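You operate a simulated robot arm through the tools that you are given. There is no shell and no other tool. Be economical: measure what you need, move in short steps, check, and stop when the job is done.

You run a simulated robot arm. Do the job below in one go: nothing can be reset, and whatever is moved stays where it is left.

JOB
Bend the white bracket's tab halfway, then reset the green collar to 20 mm and bend it flat.
Fine: it sits in the die already; tighten the red knob before the second blow; park and latch the lever.

Only the result counts: the job must be done as asked and must still hold three seconds after the hand-in. Knocking over, shifting, dropping, spilling or breaking anything else fails it.

ROBOT AND FRAMES
A 7-joint arm with a two-finger parallel gripper, fixed in place. Base frame: the origin is at the foot of the arm, x ahead of it, y to its left, z up; the work surface is at about z = 804. Readings come in mm, rad, newtons and seconds.
With the tool pointing down near the work surface it reaches from about 140 to 700 mm from the base axis. Its first joint turns from -2.007 to 2.007 rad. Payload 3.91 kg.
Tool frame: the origin (TCP) lies between the finger pads and is the grasp point; the fingertips stand 30 mm ahead of it; z points along the fingers, y is the line along which they close. The gripper opens to 110 mm. The fingers are 20 mm wide and 10 mm thick; the gripper's body (48 by 112 mm) begins 55 mm behind the TCP.
Orientation is told as [roll, pitch, yaw] about the base's x, y, z axes, in that order, counted from this pose: with the fingers straight down and closing along the base's y, the tool's x points along the base's -x, its y along +y and its z along -z.

CONTROLS
- The arm moves only by the tool drive_tool. Its argument "series" is text: rows parted by semicolons, each of 7 numbers parted by spaces: the shift along the tool's x, y, z in mm, then the turn, a rotation vector about the tool's x, y, z in rad, then the finger opening in mm, from 0 to 110. In form: x y z wx wy wz gripper; .... A call has 1 to 12 rows; each row is the pose to reach, as a shift and turn from the pose commanded when the call began, along the tool's axes at that moment. Rows are played at 5 a second. More than 50 mm and 0.15 rad between two rows, or a gripper value outside its range, and nothing of the call is played. A pose out of reach is approached as far as the arm can. The call stops where the force on the tool passes 90 N (or 10 N more than at its start, if that is more) or the arm is blocked; 0.2 s more then pass. The fingers move at their own pace (about 108 mm/s each) and stop on an object; they squeeze with about 36 N. The grip force told is the motor's: it shows also when the fingers shut on nothing. Time passes only in rows, and 0.2 s behind the last, so rows that repeat a pose let the fingers close. The reply holds the time, the measured pose of the TCP, the force on the tool along the base axes, the opening and the grip force, in the units named above and with some noise, with the torque about the TCP (base axes, N m) and any sound that the robot's microphone picked up.
- Cameras (640 x 400 px; columns grow to the right, rows downward): "scene" is fixed at [59.1, -649.2, 1843.7]; the picture's right is [0.85, -0.52, 0.00], its down [-0.22, -0.35, -0.91] and it looks along [0.48, 0.78, -0.41] (base axes); focal length 373 px, centre (320, 200). "wrist" rides on the gripper at [72, 17, -103] in the tool frame; the picture's right is [-0.23, 0.97, 0.00], its down [-0.76, -0.18, -0.62] and it looks along [-0.61, -0.14, 0.78] (tool axes); focal length 222 px, centre (320, 200). There is no depth. A picture from a camera that has moved, and an enlarged one, comes with that camera's place and axes in the base frame and with its lens. The place of the scene camera against the robot may be out by one fixed shift of up to 12 mm in any direction.
- grab_frame(camera): a new picture of that camera. No time passes.
- lift_body(by): slides the trunk up (or, below 0, down) by that many mm; the arm rides with it, the base frame stays. It gives what a move gives, with no picture.
- enlarge(camera, box): a new picture of the part [left, top, right, bottom] of that camera's present view, enlarged. No time passes.
- sign_off(): hands the job in; it is judged then, once.

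Work in short steps. Places have to be worked out from the pictures, the camera data and where the tool is seen: move nearer, look again, correct. Check each grasp and each placing, and mend what went wrong. You have 120 turns and 68 pictures in all, those below and enlarged ones among them. Open the gripper and draw the arm clear of the work before you hand the job in, unless the task says otherwise; then end with one line.

The tools are called after ">>>" by a JSON object that holds its "name" and its "arguments". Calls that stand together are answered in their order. drive_tool: Moves the arm, as the interface text tells. Its arguments: {"type":"object","properties":{"series":{"type":"string"}},"required":["series"]} The other tools are called the same way: lift_body (by) slides the trunk up or down; grab_frame (camera) takes a picture; enlarge (camera, box) takes an enlarged picture of a part of a camera's view; sign_off () hands the job in.

At the start:

```text
clock: 0.0
tcp_pos: [307.1, 358.5, 1568.9]
tool_rot: [0.0, -0.001, 0.001]
force: [0.2, 0.0, 0.2]
ft_torque: [-0.03, 0.01, 0.02]
grip_width: 110.2
gripper_force: 0.1
trunk travel left (down, up): [-925.0, 65.0]
```

scene: 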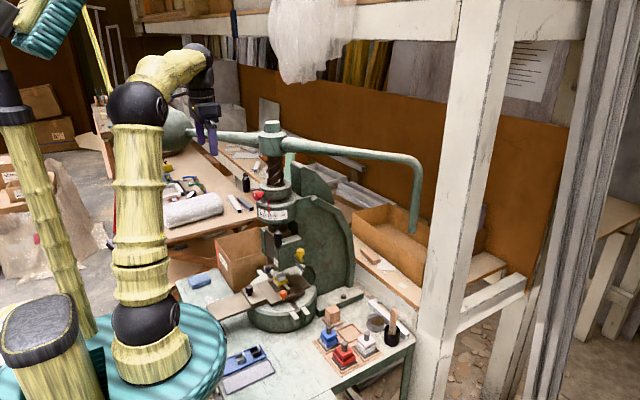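
wrist: 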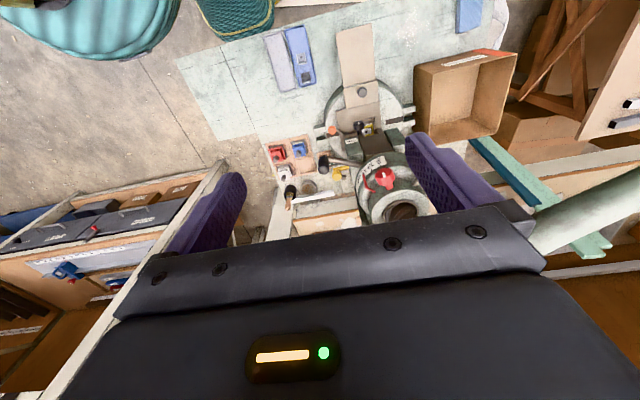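

The scene shows a fly press with a long lever, a die, and a posted notice. I will enlarge the press, the notice and the bench.

>>> {"name": "enlarge", "arguments": {"camera": "scene", "box": [180, 220, 420, 370]}}

>>> {"name": "enlarge", "arguments": {"camera": "scene", "box": [180, 110, 430, 266]}}

>>> {"name": "enlarge", "arguments": {"camera": "scene", "box": [480, 20, 580, 120]}}

>>> {"name": "enlarge", "arguments": {"camera": "wrist", "box": [240, 10, 460, 240]}}

```text
2.67 times, centred on (300, 295) of scene
camera zoom: at [59.1, -649.2, 1843.7], right [0.85, -0.52, 0.0], down [-0.22, -0.35, -0.91], along [0.48, 0.78, -0.41], focal length 996 px, centre (373, -53)
```

zoom: 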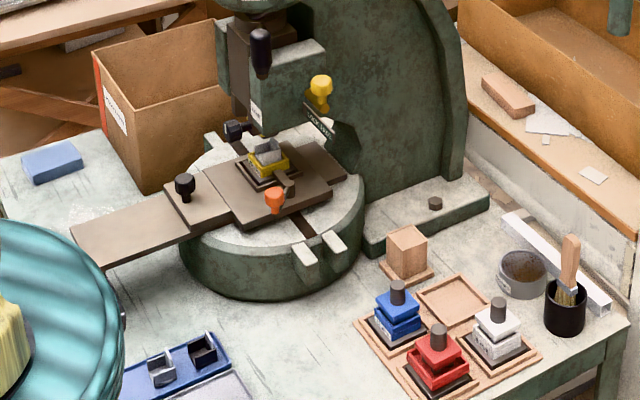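

```text
2.56 times, centred on (305, 188) of scene
camera zoom: at [59.1, -649.2, 1843.7], right [0.85, -0.52, 0.0], down [-0.22, -0.35, -0.91], along [0.48, 0.78, -0.41], focal length 956 px, centre (358, 231)
```

zoom: 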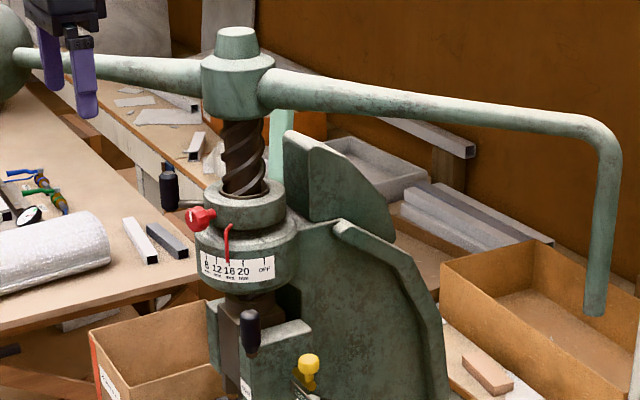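

```text
4.00 times, centred on (530, 70) of scene
camera zoom: at [59.1, -649.2, 1843.7], right [0.85, -0.52, 0.0], down [-0.22, -0.35, -0.91], along [0.48, 0.78, -0.41], focal length 1494 px, centre (-520, 720)
```

zoom: 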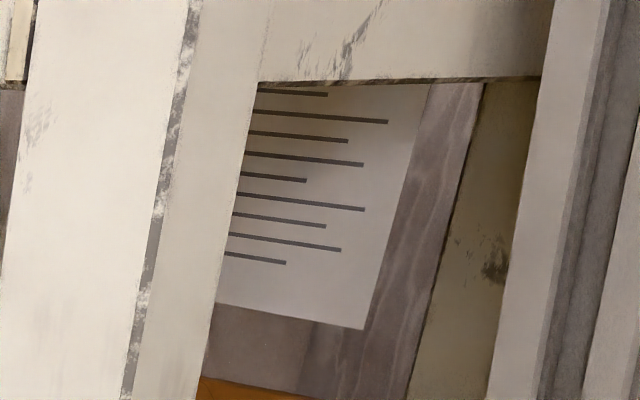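

```text
1.74 times, centred on (350, 125) of wrist
camera zoom: at [234.5, 374.3, 1673.0], right [0.23, 0.97, 0.0], down [0.76, -0.18, 0.62], along [0.61, -0.14, -0.78], focal length 386 px, centre (268, 330)
```

zoom: 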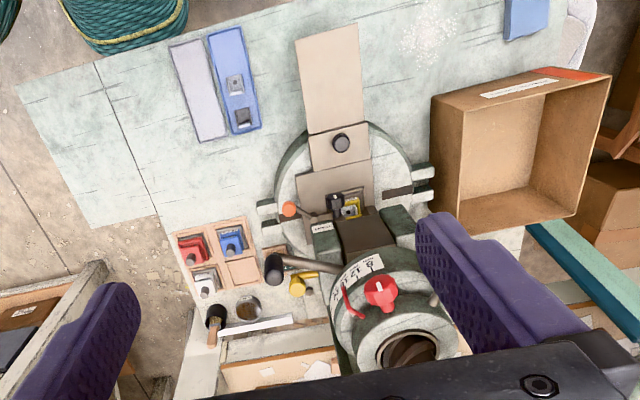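

I need more detail on the die area and the scale.

>>> {"name": "enlarge", "arguments": {"camera": "scene", "box": [235, 240, 325, 320]}}

>>> {"name": "enlarge", "arguments": {"camera": "scene", "box": [240, 175, 310, 235]}}

>>> {"name": "enlarge", "arguments": {"camera": "wrist", "box": [320, 80, 430, 215]}}

```text
5.00 times, centred on (280, 280) of scene
camera zoom: at [59.1, -649.2, 1843.7], right [0.85, -0.52, 0.0], down [-0.22, -0.35, -0.91], along [0.48, 0.78, -0.41], focal length 1867 px, centre (520, -200)
```

zoom: 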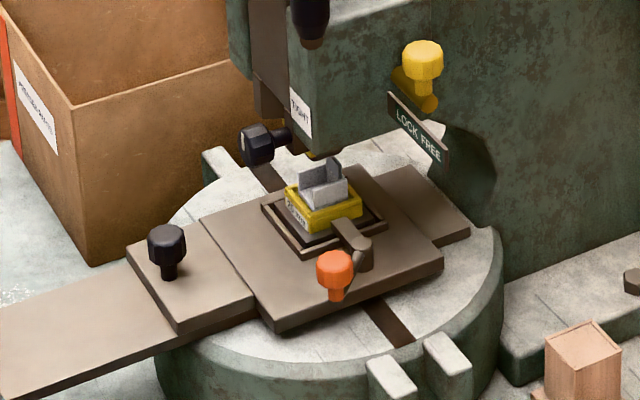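

```text
6.67 times, centred on (275, 205) of scene
camera zoom: at [59.1, -649.2, 1843.7], right [0.85, -0.52, 0.0], down [-0.22, -0.35, -0.91], along [0.48, 0.78, -0.41], focal length 2490 px, centre (620, 167)
```

zoom: 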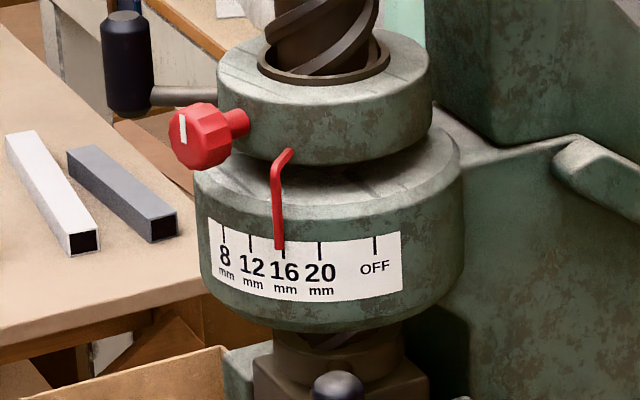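

```text
2.96 times, centred on (375, 148) of wrist
camera zoom: at [234.5, 374.3, 1673.0], right [0.23, 0.97, 0.0], down [0.76, -0.18, 0.62], along [0.61, -0.14, -0.78], focal length 658 px, centre (157, 356)
```

zoom: 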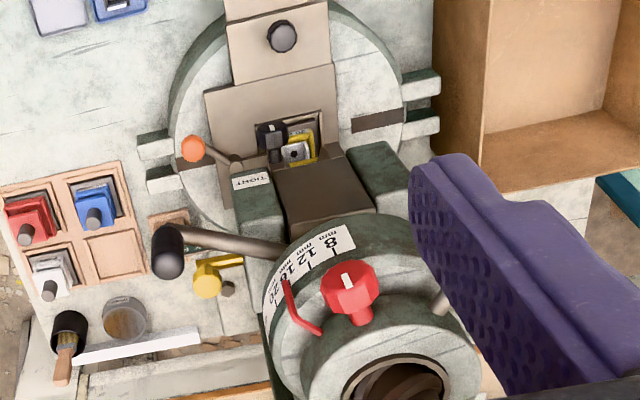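

The collar (red pointer, at 16 now) sits above the scaled housing; a yellow LOCK/FREE knob and black handles sit nearby. I lower the trunk a little to look at the ram and handles with the wrist camera.

>>> {"name": "lift_body", "arguments": {"by": -200}}

>>> {"name": "drive_tool", "arguments": {"series": "30 0 0 0 0 0 110; 60 0 0 0 0 0 110; 90 0 0 0 0 0 110; 90 0 0 0 0 0 110"}}

>>> {"name": "grab_frame", "arguments": {"camera": "wrist"}}

>>> {"name": "grab_frame", "arguments": {"camera": "scene"}}

```text
clock: 2.2
tcp_pos: [307.2, 356.9, 1369.3]
tool_rot: [0.001, -0.001, 0.0]
force: [0.3, -0.6, 0.0]
ft_torque: [-0.03, -0.01, 0.02]
grip_width: 109.8
gripper_force: 0.0
trunk travel left (down, up): [-725.0, 265.0]
```

```text
clock: 3.2
tcp_pos: [216.4, 358.9, 1370.0]
tool_rot: [0.001, 0.0, 0.001]
force: [0.2, 0.0, 0.0]
ft_torque: [0.01, 0.02, 0.0]
grip_width: 110.0
gripper_force: 0.0
trunk travel left (down, up): [-725.0, 265.0]
```

```text
58 pictures are left
camera wrist: at [144.7, 375.8, 1473.8], right [0.23, 0.97, 0.0], down [0.76, -0.18, 0.62], along [0.61, -0.14, -0.78], focal length 222 px, centre (320, 200)
```

wrist: 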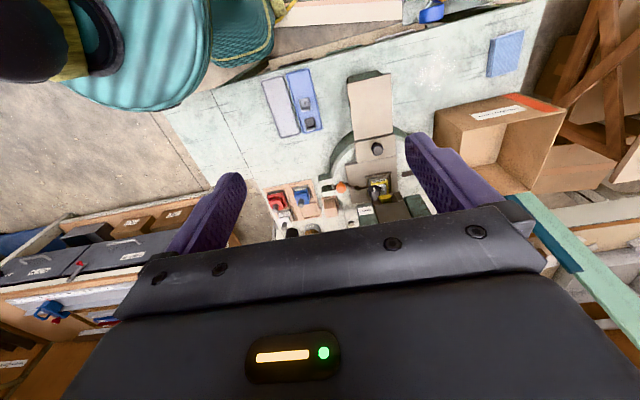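

```text
57 pictures are left
```

scene: 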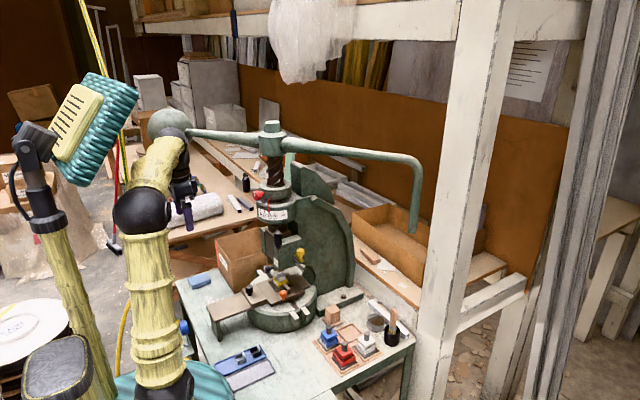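

I pitch the tool forward so the wrist camera looks at the press front.

>>> {"name": "drive_tool", "arguments": {"series": "0 0 0 0 -0.15 0 110; 0 0 0 0 -0.3 0 110; 0 0 0 0 -0.45 0 110; 0 0 0 0 -0.6 0 110; 0 0 0 0 -0.7 0 110; 0 0 0 0 -0.7 0 110"}}

>>> {"name": "grab_frame", "arguments": {"camera": "wrist"}}

```text
clock: 4.6
tcp_pos: [216.9, 357.8, 1369.1]
tool_rot: [-0.001, -0.699, -0.002]
force: [0.2, -0.7, 0.2]
ft_torque: [0.0, 0.01, -0.02]
grip_width: 110.1
gripper_force: 0.0
trunk travel left (down, up): [-725.0, 265.0]
```

```text
56 pictures are left
camera wrist: at [95.0, 374.6, 1401.9], right [0.17, 0.97, 0.15], down [0.18, -0.18, 0.97], along [0.97, -0.14, -0.21], focal length 222 px, centre (320, 200)
```

wrist: 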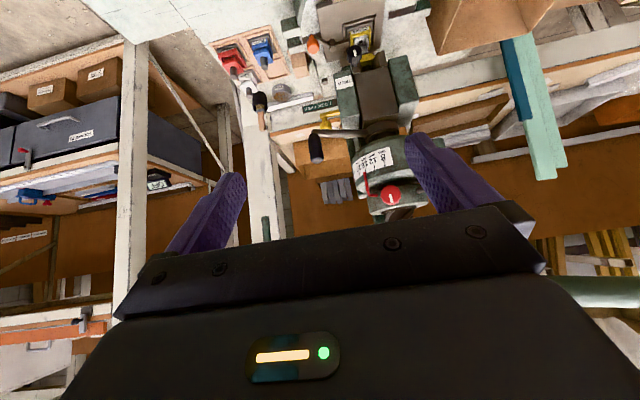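

>>> {"name": "enlarge", "arguments": {"camera": "wrist", "box": [290, 70, 430, 215]}}

>>> {"name": "enlarge", "arguments": {"camera": "wrist", "box": [290, 0, 430, 120]}}

```text
2.76 times, centred on (360, 142) of wrist
camera zoom: at [95.0, 374.6, 1401.9], right [0.17, 0.97, 0.15], down [0.18, -0.18, 0.97], along [0.97, -0.14, -0.21], focal length 613 px, centre (210, 359)
```

zoom: 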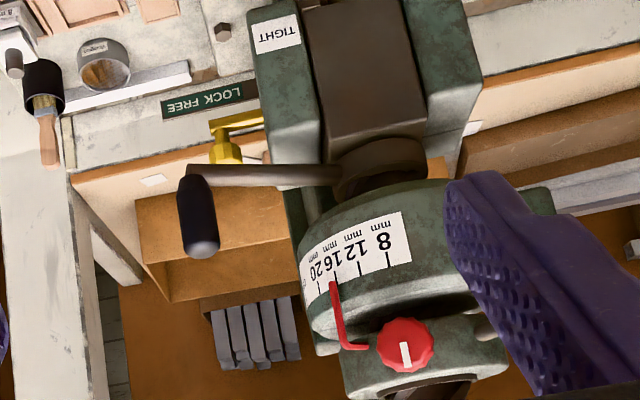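

```text
3.33 times, centred on (360, 60) of wrist
camera zoom: at [95.0, 374.6, 1401.9], right [0.17, 0.97, 0.15], down [0.18, -0.18, 0.97], along [0.97, -0.14, -0.21], focal length 740 px, centre (187, 667)
```

zoom: 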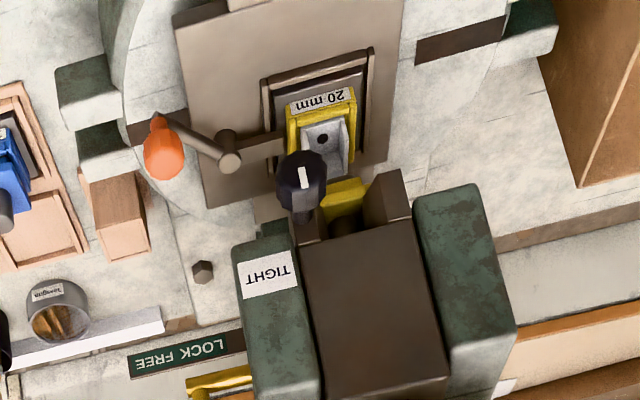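

The pieces are clearer: a sliding yellow bolt (LOCK/FREE), a black-handled bar under the housing, a collar with red knob and its own bar. I move nearer and lower for a good look at latch and lever.

>>> {"name": "lift_body", "arguments": {"by": -120}}

>>> {"name": "drive_tool", "arguments": {"series": "-10 -40 8 0 0 0 110; -20 -80 16 0 0 0 110; -30 -120 24 0 0 0 110; -45 -150 40 0 0 0 110; -45 -150 40 0 0 0 110"}}

>>> {"name": "grab_frame", "arguments": {"camera": "wrist"}}

```text
clock: 6.1
tcp_pos: [215.1, 357.7, 1249.4]
tool_rot: [-0.001, -0.698, 0.0]
force: [-0.4, 0.2, 0.2]
ft_torque: [-0.03, -0.02, 0.02]
grip_width: 110.1
gripper_force: 0.2
trunk travel left (down, up): [-605.0, 385.0]
```

```text
clock: 7.3
tcp_pos: [281.0, 212.5, 1246.7]
tool_rot: [-0.001, -0.701, 0.0]
force: [0.4, 0.4, 0.3]
ft_torque: [0.0, 0.01, 0.03]
grip_width: 110.0
gripper_force: 0.1
out of reach, approached as far as the arm can: row 4, 5
trunk travel left (down, up): [-605.0, 385.0]
```

```text
53 pictures are left
camera wrist: at [159.6, 229.3, 1278.7], right [0.17, 0.97, 0.15], down [0.18, -0.18, 0.97], along [0.97, -0.14, -0.21], focal length 222 px, centre (320, 200)
```

wrist: 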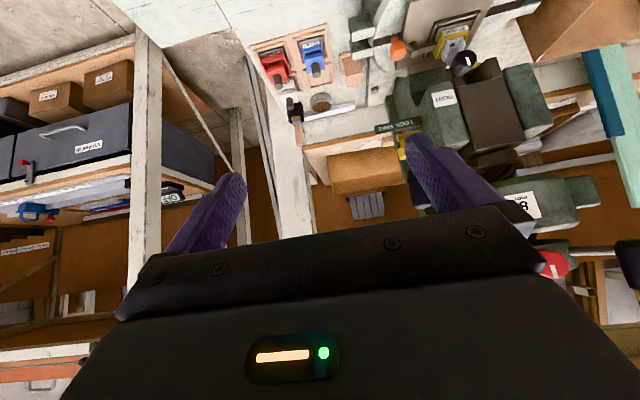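

The finger hides the latch; I yaw the tool to put it between the fingers.

>>> {"name": "drive_tool", "arguments": {"series": "0 0 0 -0.09 0 -0.107 110; 0 0 0 -0.18 0 -0.214 110; 0 0 0 -0.245 0 -0.29 110; 0 0 0 -0.245 0 -0.29 110"}}

>>> {"name": "enlarge", "arguments": {"camera": "wrist", "box": [220, 0, 460, 230]}}

```text
clock: 8.3
tcp_pos: [293.9, 247.7, 1213.4]
tool_rot: [0.0, -0.702, 0.38]
force: [-0.9, -0.4, 0.3]
ft_torque: [0.01, -0.01, 0.0]
grip_width: 110.2
gripper_force: 0.1
out of reach, approached as far as the arm can: row 1, 2, 3, 4
trunk travel left (down, up): [-605.0, 385.0]
```

```text
1.74 times, centred on (340, 115) of wrist
camera zoom: at [174.8, 217.5, 1245.6], right [-0.2, 0.97, 0.15], down [0.23, -0.1, 0.97], along [0.95, 0.23, -0.2], focal length 386 px, centre (285, 348)
```

zoom: 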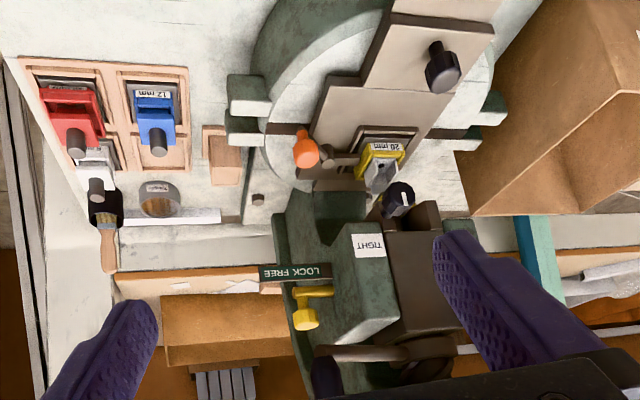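

>>> {"name": "enlarge", "arguments": {"camera": "wrist", "box": [300, 130, 400, 225]}}

>>> {"name": "enlarge", "arguments": {"camera": "wrist", "box": [330, 50, 410, 135]}}

```text
4.21 times, centred on (350, 178) of wrist
camera zoom: at [174.8, 217.5, 1245.6], right [-0.2, 0.97, 0.15], down [0.23, -0.1, 0.97], along [0.95, 0.23, -0.2], focal length 935 px, centre (194, 295)
```

zoom: 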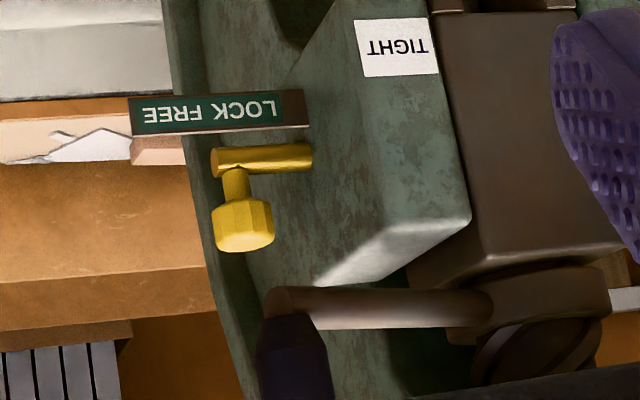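

```text
4.71 times, centred on (370, 92) of wrist
camera zoom: at [174.8, 217.5, 1245.6], right [-0.2, 0.97, 0.15], down [0.23, -0.1, 0.97], along [0.95, 0.23, -0.2], focal length 1045 px, centre (85, 706)
```

zoom: 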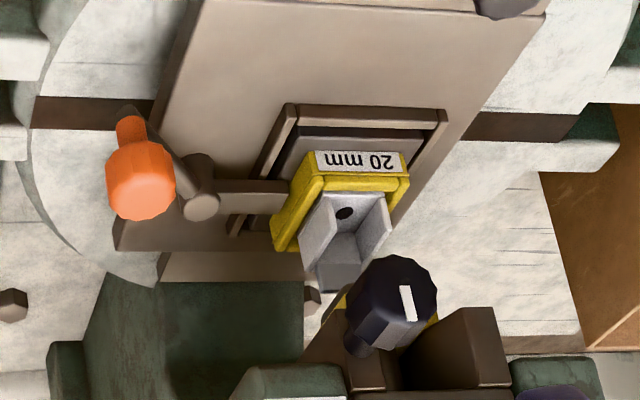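

I judge the yellow knob at about (590, 347, 1113), bolt sliding along y, now at LOCK. I first move to a roomier spot at about (500, 150, 1250).

>>> {"name": "drive_tool", "arguments": {"series": "-25 -26 21 0 0 0 110; -50 -52 42 0 0 0 110; -75 -78 63 0 0 0 110; -100 -104 84 0 0 0 110; -125 -129 106 0 0 0 110; -125 -129 106 0 0 0 110"}}

```text
clock: 9.7
tcp_pos: [495.5, 190.6, 1212.9]
tool_rot: [0.0, -0.702, 0.38]
force: [0.7, -0.3, 0.5]
ft_torque: [0.0, 0.02, -0.01]
grip_width: 109.8
gripper_force: 0.1
trunk travel left (down, up): [-605.0, 385.0]
```

>>> {"name": "drive_tool", "arguments": {"series": "-15 -26 0 -0.096 0 -0.114 110; -30 -52 -1 -0.192 0 -0.228 110; -45 -78 -1 -0.288 0 -0.342 110; -45 -78 -1 -0.384 0 -0.456 110; -45 -78 -1 -0.48 0 -0.57 110; -45 -78 -1 -0.576 0 -0.684 110; -45 -78 -1 -0.672 0 -0.798 110; -45 -78 -1 -0.768 0 -0.909 110; -45 -78 -1 -0.768 0 -0.909 110"}}

>>> {"name": "grab_frame", "arguments": {"camera": "wrist"}}

```text
clock: 11.7
tcp_pos: [555.3, 129.7, 1240.6]
tool_rot: [0.003, -0.701, 1.572]
force: [0.2, 0.3, 0.4]
ft_torque: [0.0, 0.0, 0.01]
grip_width: 109.9
gripper_force: 0.1
trunk travel left (down, up): [-605.0, 385.0]
```

```text
49 pictures are left
camera wrist: at [538.8, 7.9, 1273.8], right [-0.97, 0.17, 0.15], down [0.18, 0.18, 0.97], along [0.14, 0.97, -0.21], focal length 222 px, centre (320, 200)
```

wrist: 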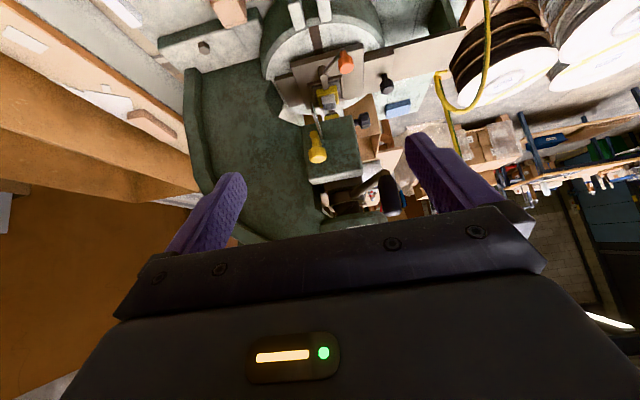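

>>> {"name": "enlarge", "arguments": {"camera": "wrist", "box": [240, 60, 420, 220]}}

```text
2.50 times, centred on (330, 140) of wrist
camera zoom: at [538.8, 7.9, 1273.8], right [-0.97, 0.17, 0.15], down [0.18, 0.18, 0.97], along [0.14, 0.97, -0.21], focal length 555 px, centre (295, 350)
```

zoom: 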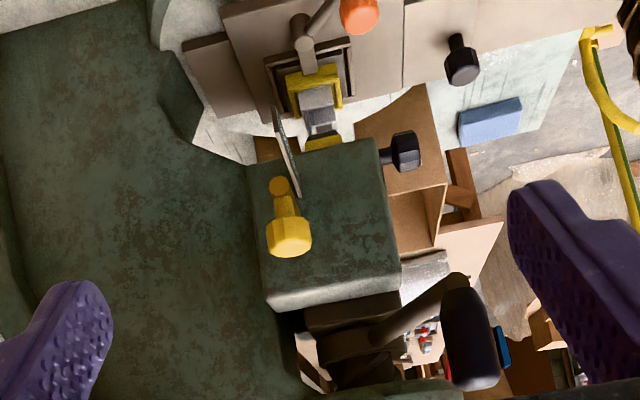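

The knob is near (579, 347, 1122). I shift in x first, then approach along the tool axis to a pre-grasp 60 mm short, with the fingers at 60.

>>> {"name": "drive_tool", "arguments": {"series": "0 -24 0 0 0 0 60; -22 -24 40 0 0 0 60; -44 -24 80 0 0 0 60; -66 -24 120 0 0 0 60; -89 -24 163 0 0 0 60; -89 -24 163 0 0 0 60"}}

>>> {"name": "grab_frame", "arguments": {"camera": "wrist"}}

```text
clock: 13.1
tcp_pos: [582.7, 304.1, 1171.9]
tool_rot: [0.0, -0.702, 1.568]
force: [-0.1, 0.9, 0.2]
ft_torque: [-0.02, 0.0, -0.01]
grip_width: 60.2
gripper_force: 0.0
trunk travel left (down, up): [-605.0, 385.0]
```

```text
47 pictures are left
camera wrist: at [565.5, 182.1, 1205.3], right [-0.97, 0.17, 0.15], down [0.18, 0.18, 0.97], along [0.14, 0.97, -0.21], focal length 222 px, centre (320, 200)
```

wrist: 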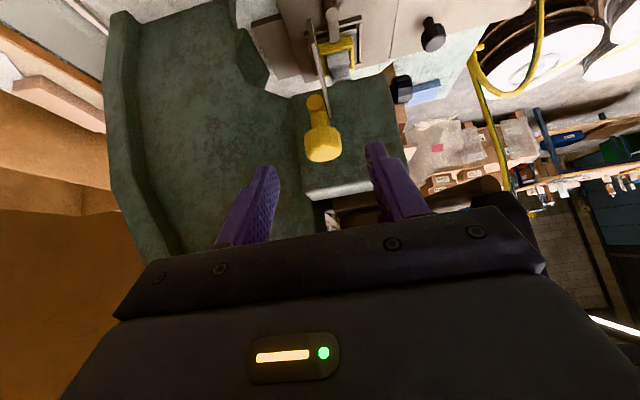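

Knob lines up between the fingers; advance 52 mm and close.

>>> {"name": "drive_tool", "arguments": {"series": "0 3 26 0 0 0 60; 0 3 52 0 0 0 60; 0 3 52 0 0 0 20; 0 3 52 0 0 0 20; 0 3 52 0 0 0 20"}}

>>> {"name": "grab_frame", "arguments": {"camera": "wrist"}}

```text
clock: 14.3
tcp_pos: [580.4, 337.8, 1131.8]
tool_rot: [0.001, -0.701, 1.565]
force: [16.5, 2.2, 1.9]
ft_torque: [0.31, -0.25, -0.21]
grip_width: 26.7
gripper_force: 44.9
trunk travel left (down, up): [-605.0, 385.0]
```

```text
46 pictures are left
camera wrist: at [563.1, 215.9, 1164.8], right [-0.97, 0.18, 0.15], down [0.18, 0.18, 0.97], along [0.14, 0.97, -0.21], focal length 222 px, centre (320, 200)
```

wrist: 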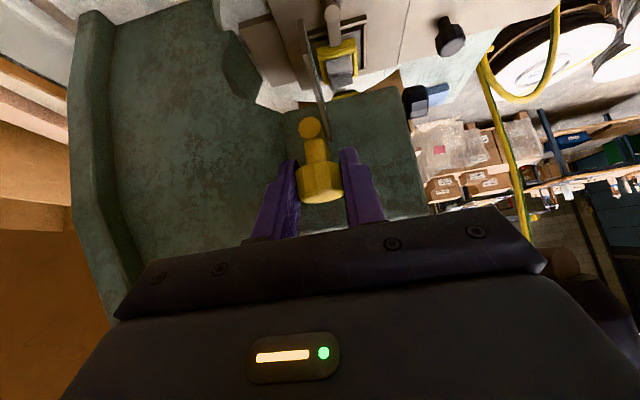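

The knob is gripped (26.7 mm). I pull it along -y in small steps towards FREE.

>>> {"name": "drive_tool", "arguments": {"series": "7.6 0 -6.4 0 0 0 20; 15.3 0 -12.9 0 0 0 20; 23 0 -19.3 0 0 0 20; 30.6 0 -25.8 0 0 0 20"}}

>>> {"name": "grab_frame", "arguments": {"camera": "wrist"}}

```text
clock: 15.3
tcp_pos: [580.2, 303.0, 1131.3]
tool_rot: [0.003, -0.701, 1.568]
force: [22.9, 31.9, 0.1]
ft_torque: [0.67, -0.24, -0.38]
grip_width: 27.4
gripper_force: 44.8
trunk travel left (down, up): [-605.0, 385.0]
```

```text
45 pictures are left
camera wrist: at [563.4, 181.2, 1164.3], right [-0.97, 0.17, 0.15], down [0.18, 0.18, 0.97], along [0.14, 0.97, -0.21], focal length 222 px, centre (320, 200)
```

wrist: 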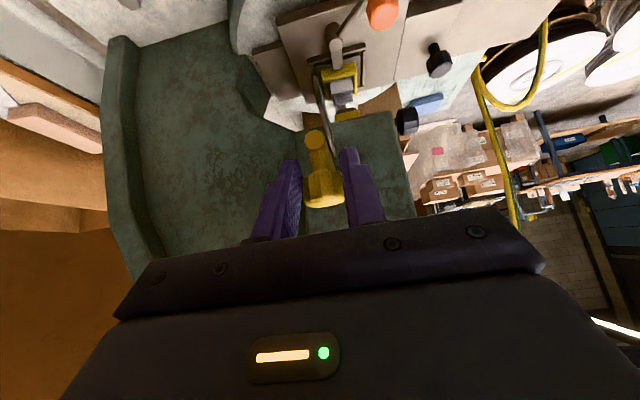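

It moved with me by about 35 mm, with 32 N now, probably the end stop. I relax to no load, release and back away, then look.

>>> {"name": "drive_tool", "arguments": {"series": "3 0 -2.5 0 0 0 20; 3 0 -2.5 0 0 0 20"}}

>>> {"name": "drive_tool", "arguments": {"series": "-3 0 2.5 0 0 0 20; -3 0 2.5 0 0 0 60; -3 0 2.5 0 0 0 60; 0 0 -40 0 0 0 60; 0 0 -80 0 0 0 60; 0 0 -80 0 0 0 60"}}

>>> {"name": "enlarge", "arguments": {"camera": "wrist", "box": [230, 20, 430, 200]}}

```text
clock: 15.9
tcp_pos: [577.2, 293.7, 1132.6]
tool_rot: [0.004, -0.699, 1.567]
force: [0.2, -0.8, 0.1]
ft_torque: [0.0, 0.01, 0.04]
grip_width: 20.1
gripper_force: 0.1
trunk travel left (down, up): [-605.0, 385.0]
```

```text
clock: 17.3
tcp_pos: [578.3, 240.7, 1195.7]
tool_rot: [0.002, -0.702, 1.571]
force: [0.2, 0.5, 0.3]
ft_torque: [0.0, 0.02, -0.05]
grip_width: 59.8
gripper_force: 0.0
trunk travel left (down, up): [-605.0, 385.0]
```

```text
2.22 times, centred on (330, 110) of wrist
camera zoom: at [560.4, 119.6, 1228.0], right [-0.97, 0.17, 0.15], down [0.18, 0.18, 0.97], along [0.14, 0.97, -0.21], focal length 494 px, centre (298, 400)
```

zoom: 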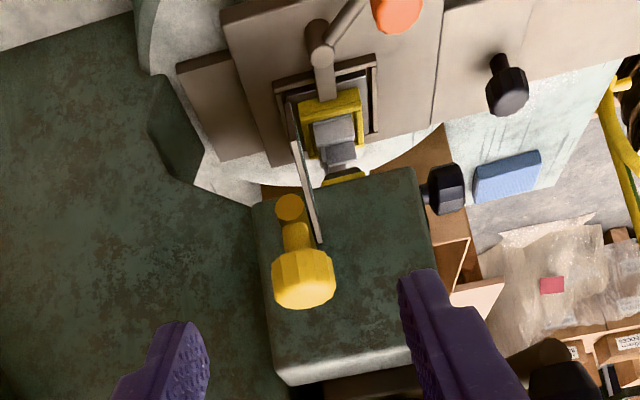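

>>> {"name": "enlarge", "arguments": {"camera": "scene", "box": [235, 190, 365, 290]}}

```text
4.00 times, centred on (300, 240) of scene
camera zoom: at [59.1, -649.2, 1843.7], right [0.85, -0.52, 0.0], down [-0.22, -0.35, -0.91], along [0.48, 0.78, -0.41], focal length 1494 px, centre (400, 40)
```

zoom: 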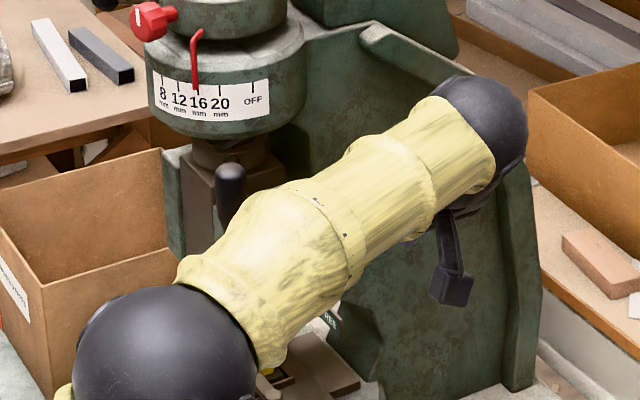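

The bolt moved about 30-35 mm. Next I reposition to the robot side of the press with the tool more level, to look at and test the black-handled lever at about (491, 323, 1220).

>>> {"name": "drive_tool", "arguments": {"series": "20 10 -35 0 0 0 70; 34 40 -68 0.09 0 0.107 70; 34 75 -68 0.18 0 0.215 70; 34 110 -68 0.27 0 0.322 70; 34 145 -68 0.36 0 0.43 70; 34 175 -68 0.45 0 0.537 70; 34 200 -68 0.547 0 0.65 70; 34 200 -68 0.547 0 0.65 70"}}

>>> {"name": "drive_tool", "arguments": {"series": "0 0 0 0 -0.14 0 70; 0 0 0 0 -0.28 0 70; 0 0 0 0 -0.42 0 70; 0 0 0 0 -0.55 0 70; 0 0 0 0 -0.55 0 70"}}

>>> {"name": "grab_frame", "arguments": {"camera": "wrist"}}

```text
clock: 19.1
tcp_pos: [377.6, 170.5, 1224.3]
tool_rot: [0.001, -0.701, 0.718]
force: [0.6, 0.4, -0.3]
ft_torque: [0.01, -0.01, -0.03]
grip_width: 70.0
gripper_force: 0.0
trunk travel left (down, up): [-605.0, 385.0]
```

```text
clock: 20.3
tcp_pos: [386.3, 179.6, 1175.4]
tool_rot: [0.003, -1.247, 0.715]
force: [-0.5, 0.1, -0.1]
ft_torque: [0.0, 0.02, -0.06]
grip_width: 70.0
gripper_force: 0.0
out of reach, approached as far as the arm can: row 1, 2, 3, 4, 5
trunk travel left (down, up): [-605.0, 385.0]
```

```text
42 pictures are left
camera wrist: at [284.3, 112.2, 1139.8], right [-0.59, 0.78, 0.22], down [-0.14, -0.37, 0.92], along [0.8, 0.51, 0.33], focal length 222 px, centre (320, 200)
```

wrist: 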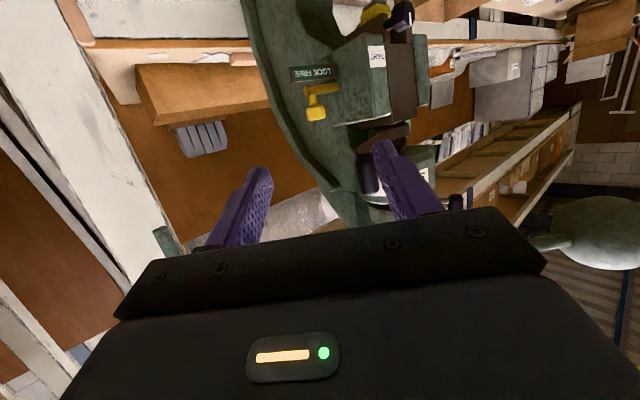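

>>> {"name": "enlarge", "arguments": {"camera": "wrist", "box": [270, 40, 440, 215]}}

```text
2.29 times, centred on (355, 128) of wrist
camera zoom: at [284.3, 112.2, 1139.8], right [-0.59, 0.78, 0.22], down [-0.14, -0.37, 0.92], along [0.8, 0.51, 0.33], focal length 508 px, centre (240, 366)
```

zoom: 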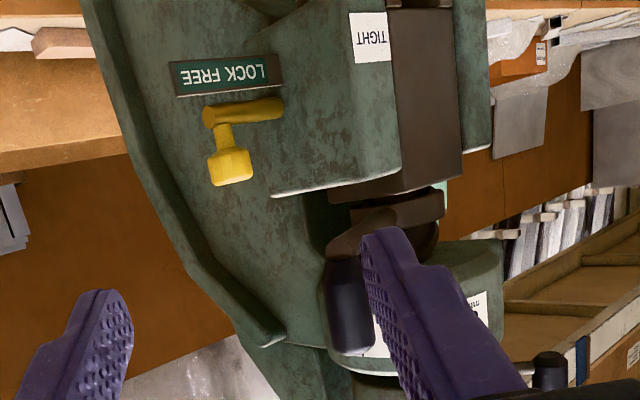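

By the sign, the knob is now only about midway between LOCK and FREE, so my fingers may have slipped. I go back to regrip it deeper and pull further.

>>> {"name": "drive_tool", "arguments": {"series": "0 0 0 0 0.14 0 70; 0 0 0 0 0.28 0 70; 0 0 0 0 0.42 0 70; 0 0 0 0 0.545 0 70; 0 0 0 0 0.545 0 70"}}

>>> {"name": "drive_tool", "arguments": {"series": "-15 -29 3 -0.092 0 -0.109 60; -30 -58 5 -0.184 0 -0.218 60; -45 -87 8 -0.276 0 -0.327 60; -60 -116 11 -0.368 0 -0.437 60; -75 -145 14 -0.46 0 -0.546 60; -89 -174 16 -0.551 0 -0.655 60; -89 -174 16 -0.551 0 -0.655 60"}}

```text
clock: 21.5
tcp_pos: [384.3, 180.7, 1177.5]
tool_rot: [0.003, -0.704, 0.719]
force: [-0.4, -0.7, 0.4]
ft_torque: [0.05, 0.0, -0.01]
grip_width: 69.7
gripper_force: 0.1
out of reach, approached as far as the arm can: row 1
trunk travel left (down, up): [-605.0, 385.0]
```

```text
clock: 23.1
tcp_pos: [559.9, 101.6, 1223.2]
tool_rot: [-0.002, -0.705, 1.581]
force: [0.3, 0.9, 0.0]
ft_torque: [-0.01, 0.01, 0.0]
grip_width: 59.9
gripper_force: 0.0
trunk travel left (down, up): [-605.0, 385.0]
```

>>> {"name": "drive_tool", "arguments": {"series": "0 -21 0 0 0 0 60; -27 -21 38 0 0 0 60; -54 -21 76 0 0 0 60; -81 -21 114 0 0 0 60; -108 -21 152 0 0 0 60; -108 -21 152 0 0 0 60"}}

>>> {"name": "grab_frame", "arguments": {"camera": "wrist"}}

```text
clock: 24.5
tcp_pos: [580.4, 282.6, 1175.5]
tool_rot: [-0.004, -0.705, 1.578]
force: [-0.1, 0.0, 0.2]
ft_torque: [0.02, 0.01, 0.02]
grip_width: 60.0
gripper_force: 0.0
trunk travel left (down, up): [-605.0, 385.0]
```

```text
40 pictures are left
camera wrist: at [563.3, 160.4, 1208.6], right [-0.98, 0.17, 0.14], down [0.17, 0.18, 0.97], along [0.14, 0.97, -0.2], focal length 222 px, centre (320, 200)
```

wrist: 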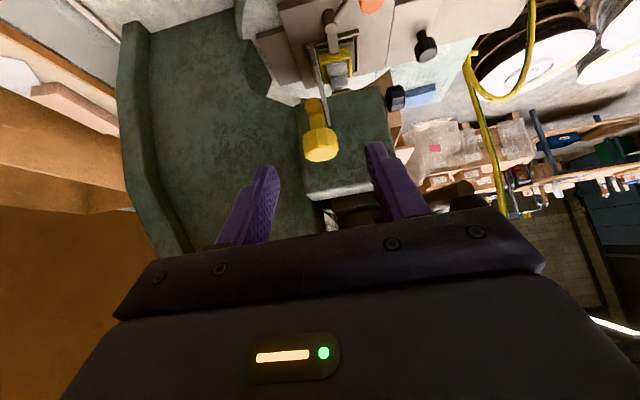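

Knob sits at about y = 323. Advance 62 mm, close, and then pull in steps.

>>> {"name": "drive_tool", "arguments": {"series": "0 1 31 0 0 0 60; 0 1 62 0 0 0 60; 0 1 62 0 0 0 15; 0 1 62 0 0 0 15; 0 1 62 0 0 0 15"}}

>>> {"name": "drive_tool", "arguments": {"series": "3.8 0 -3.2 0 0 0 15; 7.6 0 -6.4 0 0 0 15; 7.6 0 -6.4 0 0 0 15"}}

>>> {"name": "grab_frame", "arguments": {"camera": "wrist"}}

```text
clock: 25.7
tcp_pos: [580.3, 322.9, 1128.3]
tool_rot: [-0.004, -0.705, 1.578]
force: [7.1, 0.6, -0.9]
ft_torque: [-0.06, -0.17, -0.15]
grip_width: 27.3
gripper_force: 45.3
trunk travel left (down, up): [-605.0, 385.0]
```

```text
clock: 26.5
tcp_pos: [580.8, 317.6, 1126.6]
tool_rot: [-0.001, -0.705, 1.58]
force: [14.9, 17.5, 0.2]
ft_torque: [0.38, -0.19, -0.02]
grip_width: 26.8
gripper_force: 44.6
trunk travel left (down, up): [-605.0, 385.0]
```

```text
39 pictures are left
camera wrist: at [564.3, 194.6, 1159.9], right [-0.98, 0.17, 0.15], down [0.18, 0.18, 0.97], along [0.14, 0.97, -0.2], focal length 222 px, centre (320, 200)
```

wrist: 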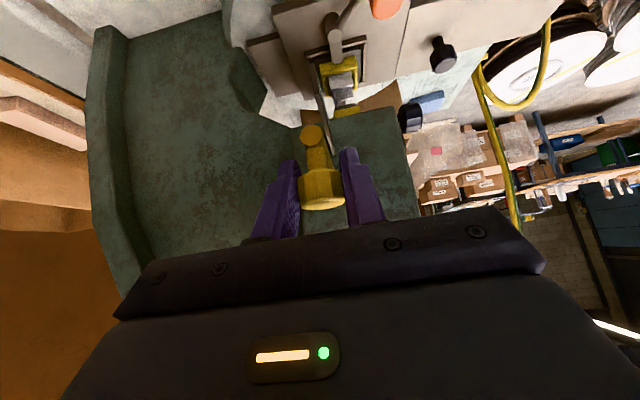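

>>> {"name": "drive_tool", "arguments": {"series": "3.8 0 -3.2 0 0 0 15; 3.8 0 -3.2 0 0 0 15"}}

>>> {"name": "drive_tool", "arguments": {"series": "3.8 0 -3.2 0 0 0 15; 3.8 0 -3.2 0 0 0 15"}}

>>> {"name": "enlarge", "arguments": {"camera": "wrist", "box": [260, 80, 390, 220]}}

```text
clock: 27.1
tcp_pos: [579.6, 314.2, 1126.9]
tool_rot: [-0.002, -0.705, 1.58]
force: [18.5, 31.1, 4.9]
ft_torque: [0.24, -0.04, -0.04]
grip_width: 27.0
gripper_force: 45.0
trunk travel left (down, up): [-605.0, 385.0]
```

```text
clock: 27.7
tcp_pos: [579.6, 309.1, 1126.6]
tool_rot: [-0.001, -0.702, 1.577]
force: [16.2, 32.0, 3.3]
ft_torque: [0.44, -0.06, -0.17]
grip_width: 27.0
gripper_force: 44.9
trunk travel left (down, up): [-605.0, 385.0]
```

```text
2.86 times, centred on (325, 150) of wrist
camera zoom: at [564.2, 186.6, 1159.5], right [-0.98, 0.17, 0.15], down [0.17, 0.18, 0.97], along [0.14, 0.97, -0.2], focal length 635 px, centre (306, 343)
```

zoom: 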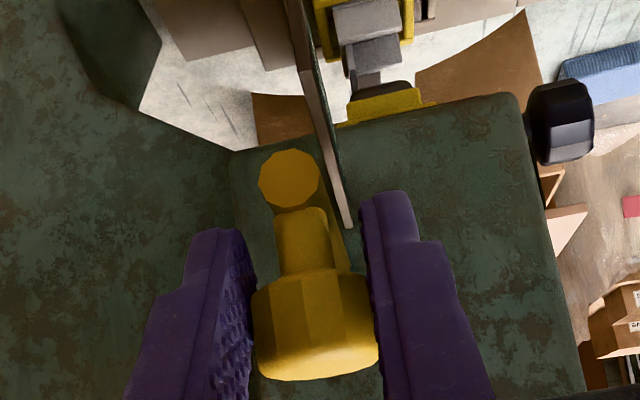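

The force saturates at 32 N with the knob still, so it is at its FREE end stop (about 22 mm travel). I release, withdraw and go round to the black lever, with the trunk raised.

>>> {"name": "drive_tool", "arguments": {"series": "-3 0 2.5 0 0 0 60; -3 0 2.5 0 0 0 60; 0 0 -40 0 0 0 60; 0 0 -80 0 0 0 60; 20 0 -115 0 0 0 60; 34 0 -140 0 0 0 60; 34 0 -140 0 0 0 60"}}

>>> {"name": "lift_body", "arguments": {"by": 120}}

```text
clock: 29.3
tcp_pos: [578.1, 186.3, 1213.3]
tool_rot: [-0.002, -0.707, 1.577]
force: [0.3, 0.8, -0.4]
ft_torque: [0.02, 0.01, 0.01]
grip_width: 60.0
gripper_force: 0.1
trunk travel left (down, up): [-605.0, 385.0]
```

```text
clock: 30.8
tcp_pos: [578.6, 187.2, 1332.0]
tool_rot: [-0.004, -0.706, 1.578]
force: [0.0, 0.6, 1.2]
ft_torque: [0.0, 0.0, 0.0]
grip_width: 60.0
gripper_force: 0.1
trunk travel left (down, up): [-725.0, 265.0]
```

>>> {"name": "drive_tool", "arguments": {"series": "0 30 0 0.092 0 0.109 70; 0 65 0 0.184 0 0.218 70; 0 100 0 0.276 0 0.327 70; 15 135 20 0.368 0 0.437 70; 30 170 50 0.46 0 0.546 70; 49 199 79 0.552 0 0.656 70; 49 199 79 0.552 0 0.656 70"}}

>>> {"name": "drive_tool", "arguments": {"series": "0 0 0 0 -0.14 0 70; 0 0 0 0 -0.28 0 70; 0 0 0 0 -0.42 0 70; 0 0 0 0 -0.56 0 70; 0 0 0 0 -0.7 0 70; 0 0 0 0 -0.7 0 70"}}

>>> {"name": "grab_frame", "arguments": {"camera": "wrist"}}

```text
clock: 32.4
tcp_pos: [381.6, 199.5, 1238.5]
tool_rot: [0.004, -0.704, 0.716]
force: [0.3, 0.2, -0.2]
ft_torque: [-0.01, 0.0, -0.01]
grip_width: 69.8
gripper_force: 0.0
trunk travel left (down, up): [-725.0, 265.0]
```

```text
clock: 33.8
tcp_pos: [422.4, 215.4, 1274.8]
tool_rot: [0.01, -1.405, 0.712]
force: [-0.6, -0.7, 0.1]
ft_torque: [-0.01, -0.01, 0.0]
grip_width: 69.9
gripper_force: 0.0
out of reach, approached as far as the arm can: row 3, 4, 5, 6
trunk travel left (down, up): [-725.0, 265.0]
```

```text
37 pictures are left
camera wrist: at [325.6, 153.6, 1221.4], right [-0.61, 0.76, 0.23], down [-0.25, -0.46, 0.85], along [0.75, 0.47, 0.47], focal length 222 px, centre (320, 200)
```

wrist: 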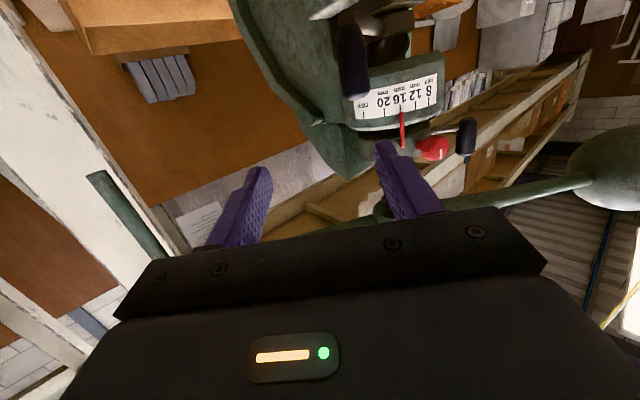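

The black handle is at about (488, 323, 1211). I lower 60 mm and line up, with the handle ahead between the fingers.

>>> {"name": "lift_body", "arguments": {"by": -55}}

>>> {"name": "drive_tool", "arguments": {"series": "0 20 15 0 0 0 70; 0 39 30 0 0 0 70; 0 39 60 0 0 0 70; 0 39 60 0 0 0 70"}}

>>> {"name": "grab_frame", "arguments": {"camera": "wrist"}}

```text
clock: 34.7
tcp_pos: [422.4, 217.5, 1220.0]
tool_rot: [0.011, -1.404, 0.707]
force: [-0.2, -0.7, 0.8]
ft_torque: [0.03, 0.06, -0.01]
grip_width: 70.0
gripper_force: 0.1
trunk travel left (down, up): [-670.0, 320.0]
```

```text
clock: 35.7
tcp_pos: [436.6, 266.1, 1222.9]
tool_rot: [0.007, -1.426, 0.72]
force: [-0.8, 0.3, -0.1]
ft_torque: [0.02, -0.03, -0.02]
grip_width: 70.2
gripper_force: 0.0
out of reach, approached as far as the arm can: row 2, 3
trunk travel left (down, up): [-670.0, 320.0]
```

```text
36 pictures are left
camera wrist: at [341.9, 203.7, 1167.2], right [-0.62, 0.75, 0.23], down [-0.26, -0.47, 0.84], along [0.74, 0.47, 0.49], focal length 222 px, centre (320, 200)
```

wrist: 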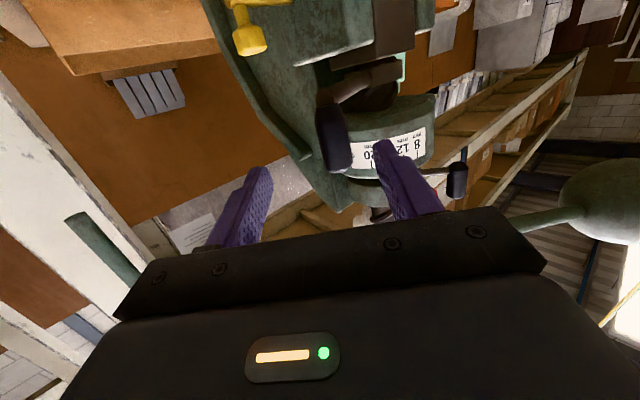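

>>> {"name": "drive_tool", "arguments": {"series": "0 11 10 0 0 0 80; 0 11 40 0 0 0 80; 0 11 73 0 0 0 80; 0 11 73 0 0 0 80"}}

>>> {"name": "grab_frame", "arguments": {"camera": "wrist"}}

```text
clock: 36.4
tcp_pos: [478.1, 268.1, 1208.9]
tool_rot: [-0.013, -1.403, 0.721]
force: [-72.3, -75.2, 23.5]
ft_torque: [2.41, 0.55, 3.59]
grip_width: 74.8
gripper_force: 0.0
out of reach, approached as far as the arm can: row 1, 2, 3
trunk travel left (down, up): [-670.0, 320.0]
stopped in row 3: the force on the tool passed its limit (the readings are from after the stop); the commanded pose is now the measured one
```

```text
35 pictures are left
camera wrist: at [380.3, 206.1, 1154.9], right [-0.61, 0.76, 0.22], down [-0.26, -0.45, 0.85], along [0.75, 0.46, 0.47], focal length 222 px, centre (320, 200)
```

wrist: 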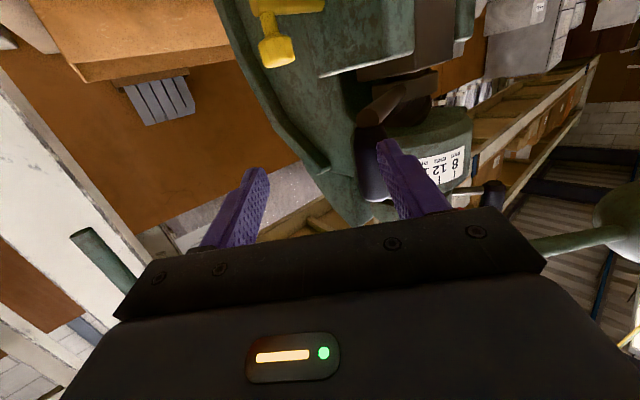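

A fingertip met the handle; the arm could not go sideways in this pose. I back off and use a steeper tool (pitch about -0.9) with less yaw.

>>> {"name": "drive_tool", "arguments": {"series": "0 0 -30 0 0 0 80; 0 0 -60 0 0 0 80; 0 0 -60 0 0.14 0 80; 0 0 -60 0 0.28 0 80; 0 0 -60 0 0.42 0 80; 0 0 -60 0 0.5 0 80; 0 0 -60 0 0.5 0 80"}}

```text
clock: 38.0
tcp_pos: [446.9, 244.2, 1210.3]
tool_rot: [-0.004, -0.888, 0.722]
force: [-0.1, -0.8, 0.0]
ft_torque: [-0.01, 0.01, 0.0]
grip_width: 79.9
gripper_force: 0.1
out of reach, approached as far as the arm can: row 6
trunk travel left (down, up): [-670.0, 320.0]
```

>>> {"name": "drive_tool", "arguments": {"series": "-32 0 -26 0 0 0 80; -50 20 -26 0.103 0 0.084 80; -60 45 -20 0.207 0 0.168 80; -65 60 -18 0.31 0 0.252 80; -65 60 -18 0.31 0 0.252 80"}}

>>> {"name": "grab_frame", "arguments": {"camera": "wrist"}}

```text
clock: 39.2
tcp_pos: [427.9, 308.5, 1274.0]
tool_rot: [-0.005, -0.892, 0.319]
force: [0.5, 1.3, 0.2]
ft_torque: [0.02, -0.01, 0.01]
grip_width: 80.2
gripper_force: 0.2
trunk travel left (down, up): [-670.0, 320.0]
```

```text
34 pictures are left
camera wrist: at [302.9, 285.6, 1281.9], right [-0.17, 0.97, 0.17], down [0.05, -0.17, 0.98], along [0.98, 0.17, -0.02], focal length 222 px, centre (320, 200)
```

wrist: 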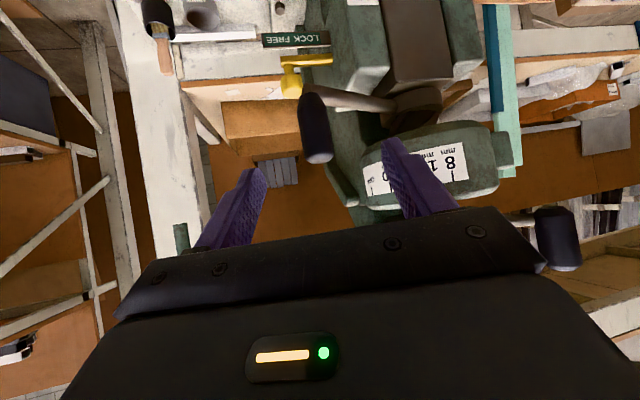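

The handle is now straight ahead; advance 80 mm and close gently.

>>> {"name": "drive_tool", "arguments": {"series": "4 0 30 0 0 0 80; 6 0 60 0 0 0 80; 6 0 80 0 0 0 80; 6 0 80 0 0 0 20; 6 0 80 0 0 0 20; 6 0 80 0 0 0 20"}}

>>> {"name": "grab_frame", "arguments": {"camera": "wrist"}}

```text
clock: 40.6
tcp_pos: [481.5, 325.0, 1220.7]
tool_rot: [-0.004, -0.897, 0.316]
force: [-0.6, -2.1, 15.7]
ft_torque: [0.37, -0.16, 0.13]
grip_width: 29.8
gripper_force: 9.8
trunk travel left (down, up): [-670.0, 320.0]
```

```text
33 pictures are left
camera wrist: at [357.2, 301.6, 1228.9], right [-0.17, 0.97, 0.18], down [0.05, -0.17, 0.98], along [0.98, 0.17, -0.02], focal length 222 px, centre (320, 200)
```

wrist: 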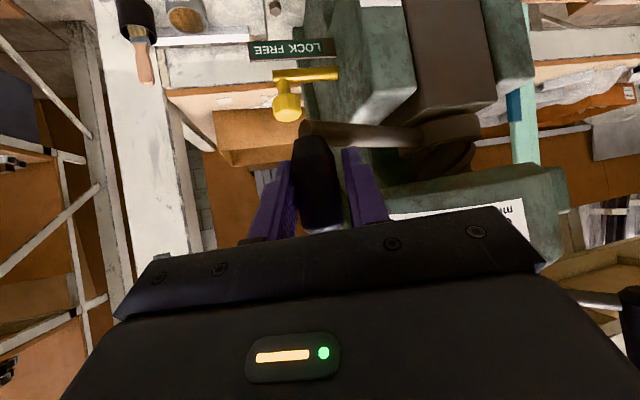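

The handle is gripped. I test a small clockwise swing (about 5 degrees, towards -x +y) and read the force.

>>> {"name": "drive_tool", "arguments": {"series": "3 5 -3.6 0 0 0 20; 5.8 10.4 -7.2 0 0 0 20; 5.8 10.4 -7.2 0 0 0 20"}}

```text
clock: 41.4
tcp_pos: [466.5, 332.2, 1218.4]
tool_rot: [-0.004, -0.891, 0.325]
force: [-12.1, -0.6, 15.6]
ft_torque: [0.25, 0.07, 0.28]
grip_width: 25.6
gripper_force: 5.4
trunk travel left (down, up): [-670.0, 320.0]
```

>>> {"name": "grab_frame", "arguments": {"camera": "wrist"}}

```text
32 pictures are left
camera wrist: at [341.5, 308.8, 1227.4], right [-0.17, 0.97, 0.17], down [0.05, -0.17, 0.98], along [0.98, 0.18, -0.02], focal length 222 px, centre (320, 200)
```

wrist: 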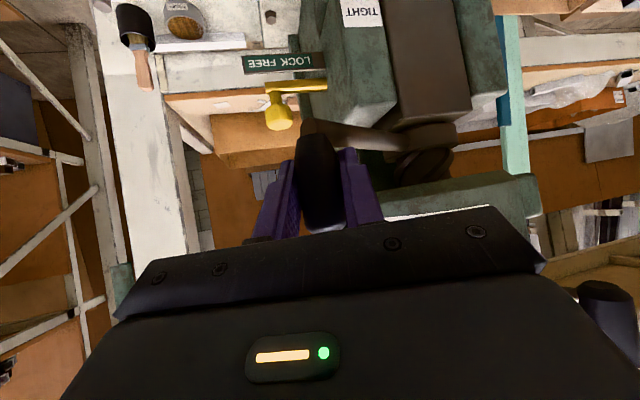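

The lever moves with the gripper. I carry on clockwise along the arc by 20 degrees.

>>> {"name": "drive_tool", "arguments": {"series": "4 12.7 -4.9 0 0 0 15; 8.4 24.5 -10.4 0 0 0 15; 12.1 37 -14.9 0 0 0 15; 14.9 50.2 -18.5 0 0 0 15"}}

>>> {"name": "grab_frame", "arguments": {"camera": "wrist"}}

>>> {"name": "grab_frame", "arguments": {"camera": "scene"}}

```text
clock: 42.4
tcp_pos: [423.8, 387.1, 1211.7]
tool_rot: [0.001, -0.883, 0.343]
force: [-23.8, 25.3, -22.3]
ft_torque: [0.24, 0.29, 0.09]
grip_width: 25.8
gripper_force: 44.6
trunk travel left (down, up): [-670.0, 320.0]
```

```text
31 pictures are left
camera wrist: at [298.6, 360.1, 1221.4], right [-0.19, 0.97, 0.18], down [0.06, -0.17, 0.98], along [0.98, 0.2, -0.03], focal length 222 px, centre (320, 200)
```

wrist: 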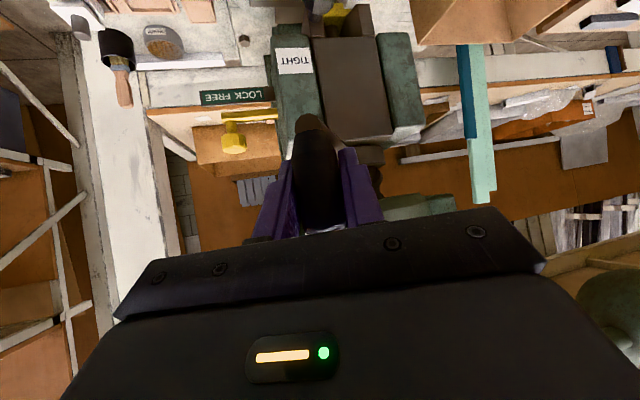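

```text
30 pictures are left
```

scene: 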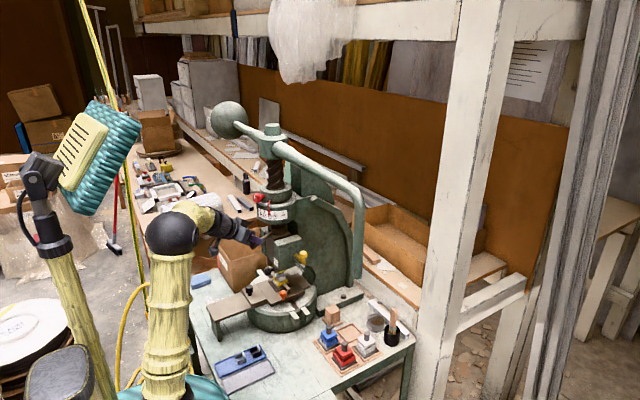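

Both levers share the screw and the ram is coming down. I check the punch gap and the overhead handle's clearance to my elbow.

>>> {"name": "enlarge", "arguments": {"camera": "scene", "box": [235, 200, 325, 310]}}

```text
3.64 times, centred on (280, 255) of scene
camera zoom: at [59.1, -649.2, 1843.7], right [0.85, -0.52, 0.0], down [-0.22, -0.35, -0.91], along [0.48, 0.78, -0.41], focal length 1358 px, centre (466, 0)
```

zoom: 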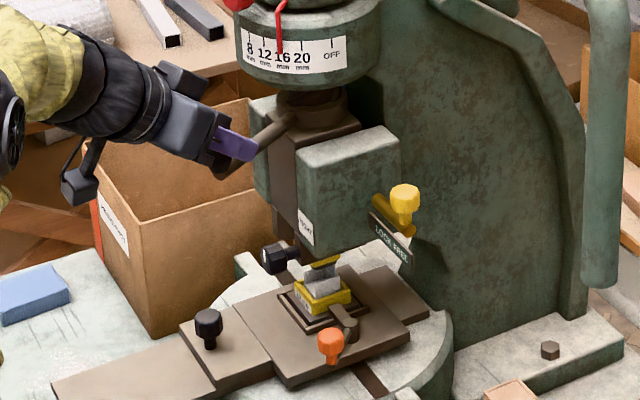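

The punch is just above the bracket. The swing arm has momentum, so I pause one moment, then go on slowly.

>>> {"name": "drive_tool", "arguments": {"series": "0 0 0 0 0 0 15; 0 0 0 0 0 0 15"}}

```text
clock: 43.0
tcp_pos: [441.5, 362.8, 1216.0]
tool_rot: [-0.006, -0.889, 0.306]
force: [11.0, -21.4, -8.8]
ft_torque: [0.33, -0.72, 0.08]
grip_width: 25.2
gripper_force: 44.9
trunk travel left (down, up): [-670.0, 320.0]
```

>>> {"name": "drive_tool", "arguments": {"series": "0 0 0 0 0 0 15; 0 0 0 0 0 0 15; 0 0 0 0 0 0 15"}}

```text
clock: 43.8
tcp_pos: [442.9, 360.5, 1218.2]
tool_rot: [-0.012, -0.896, 0.301]
force: [15.0, -12.5, 12.4]
ft_torque: [-0.1, 0.09, 0.68]
grip_width: 25.4
gripper_force: 45.5
trunk travel left (down, up): [-670.0, 320.0]
```

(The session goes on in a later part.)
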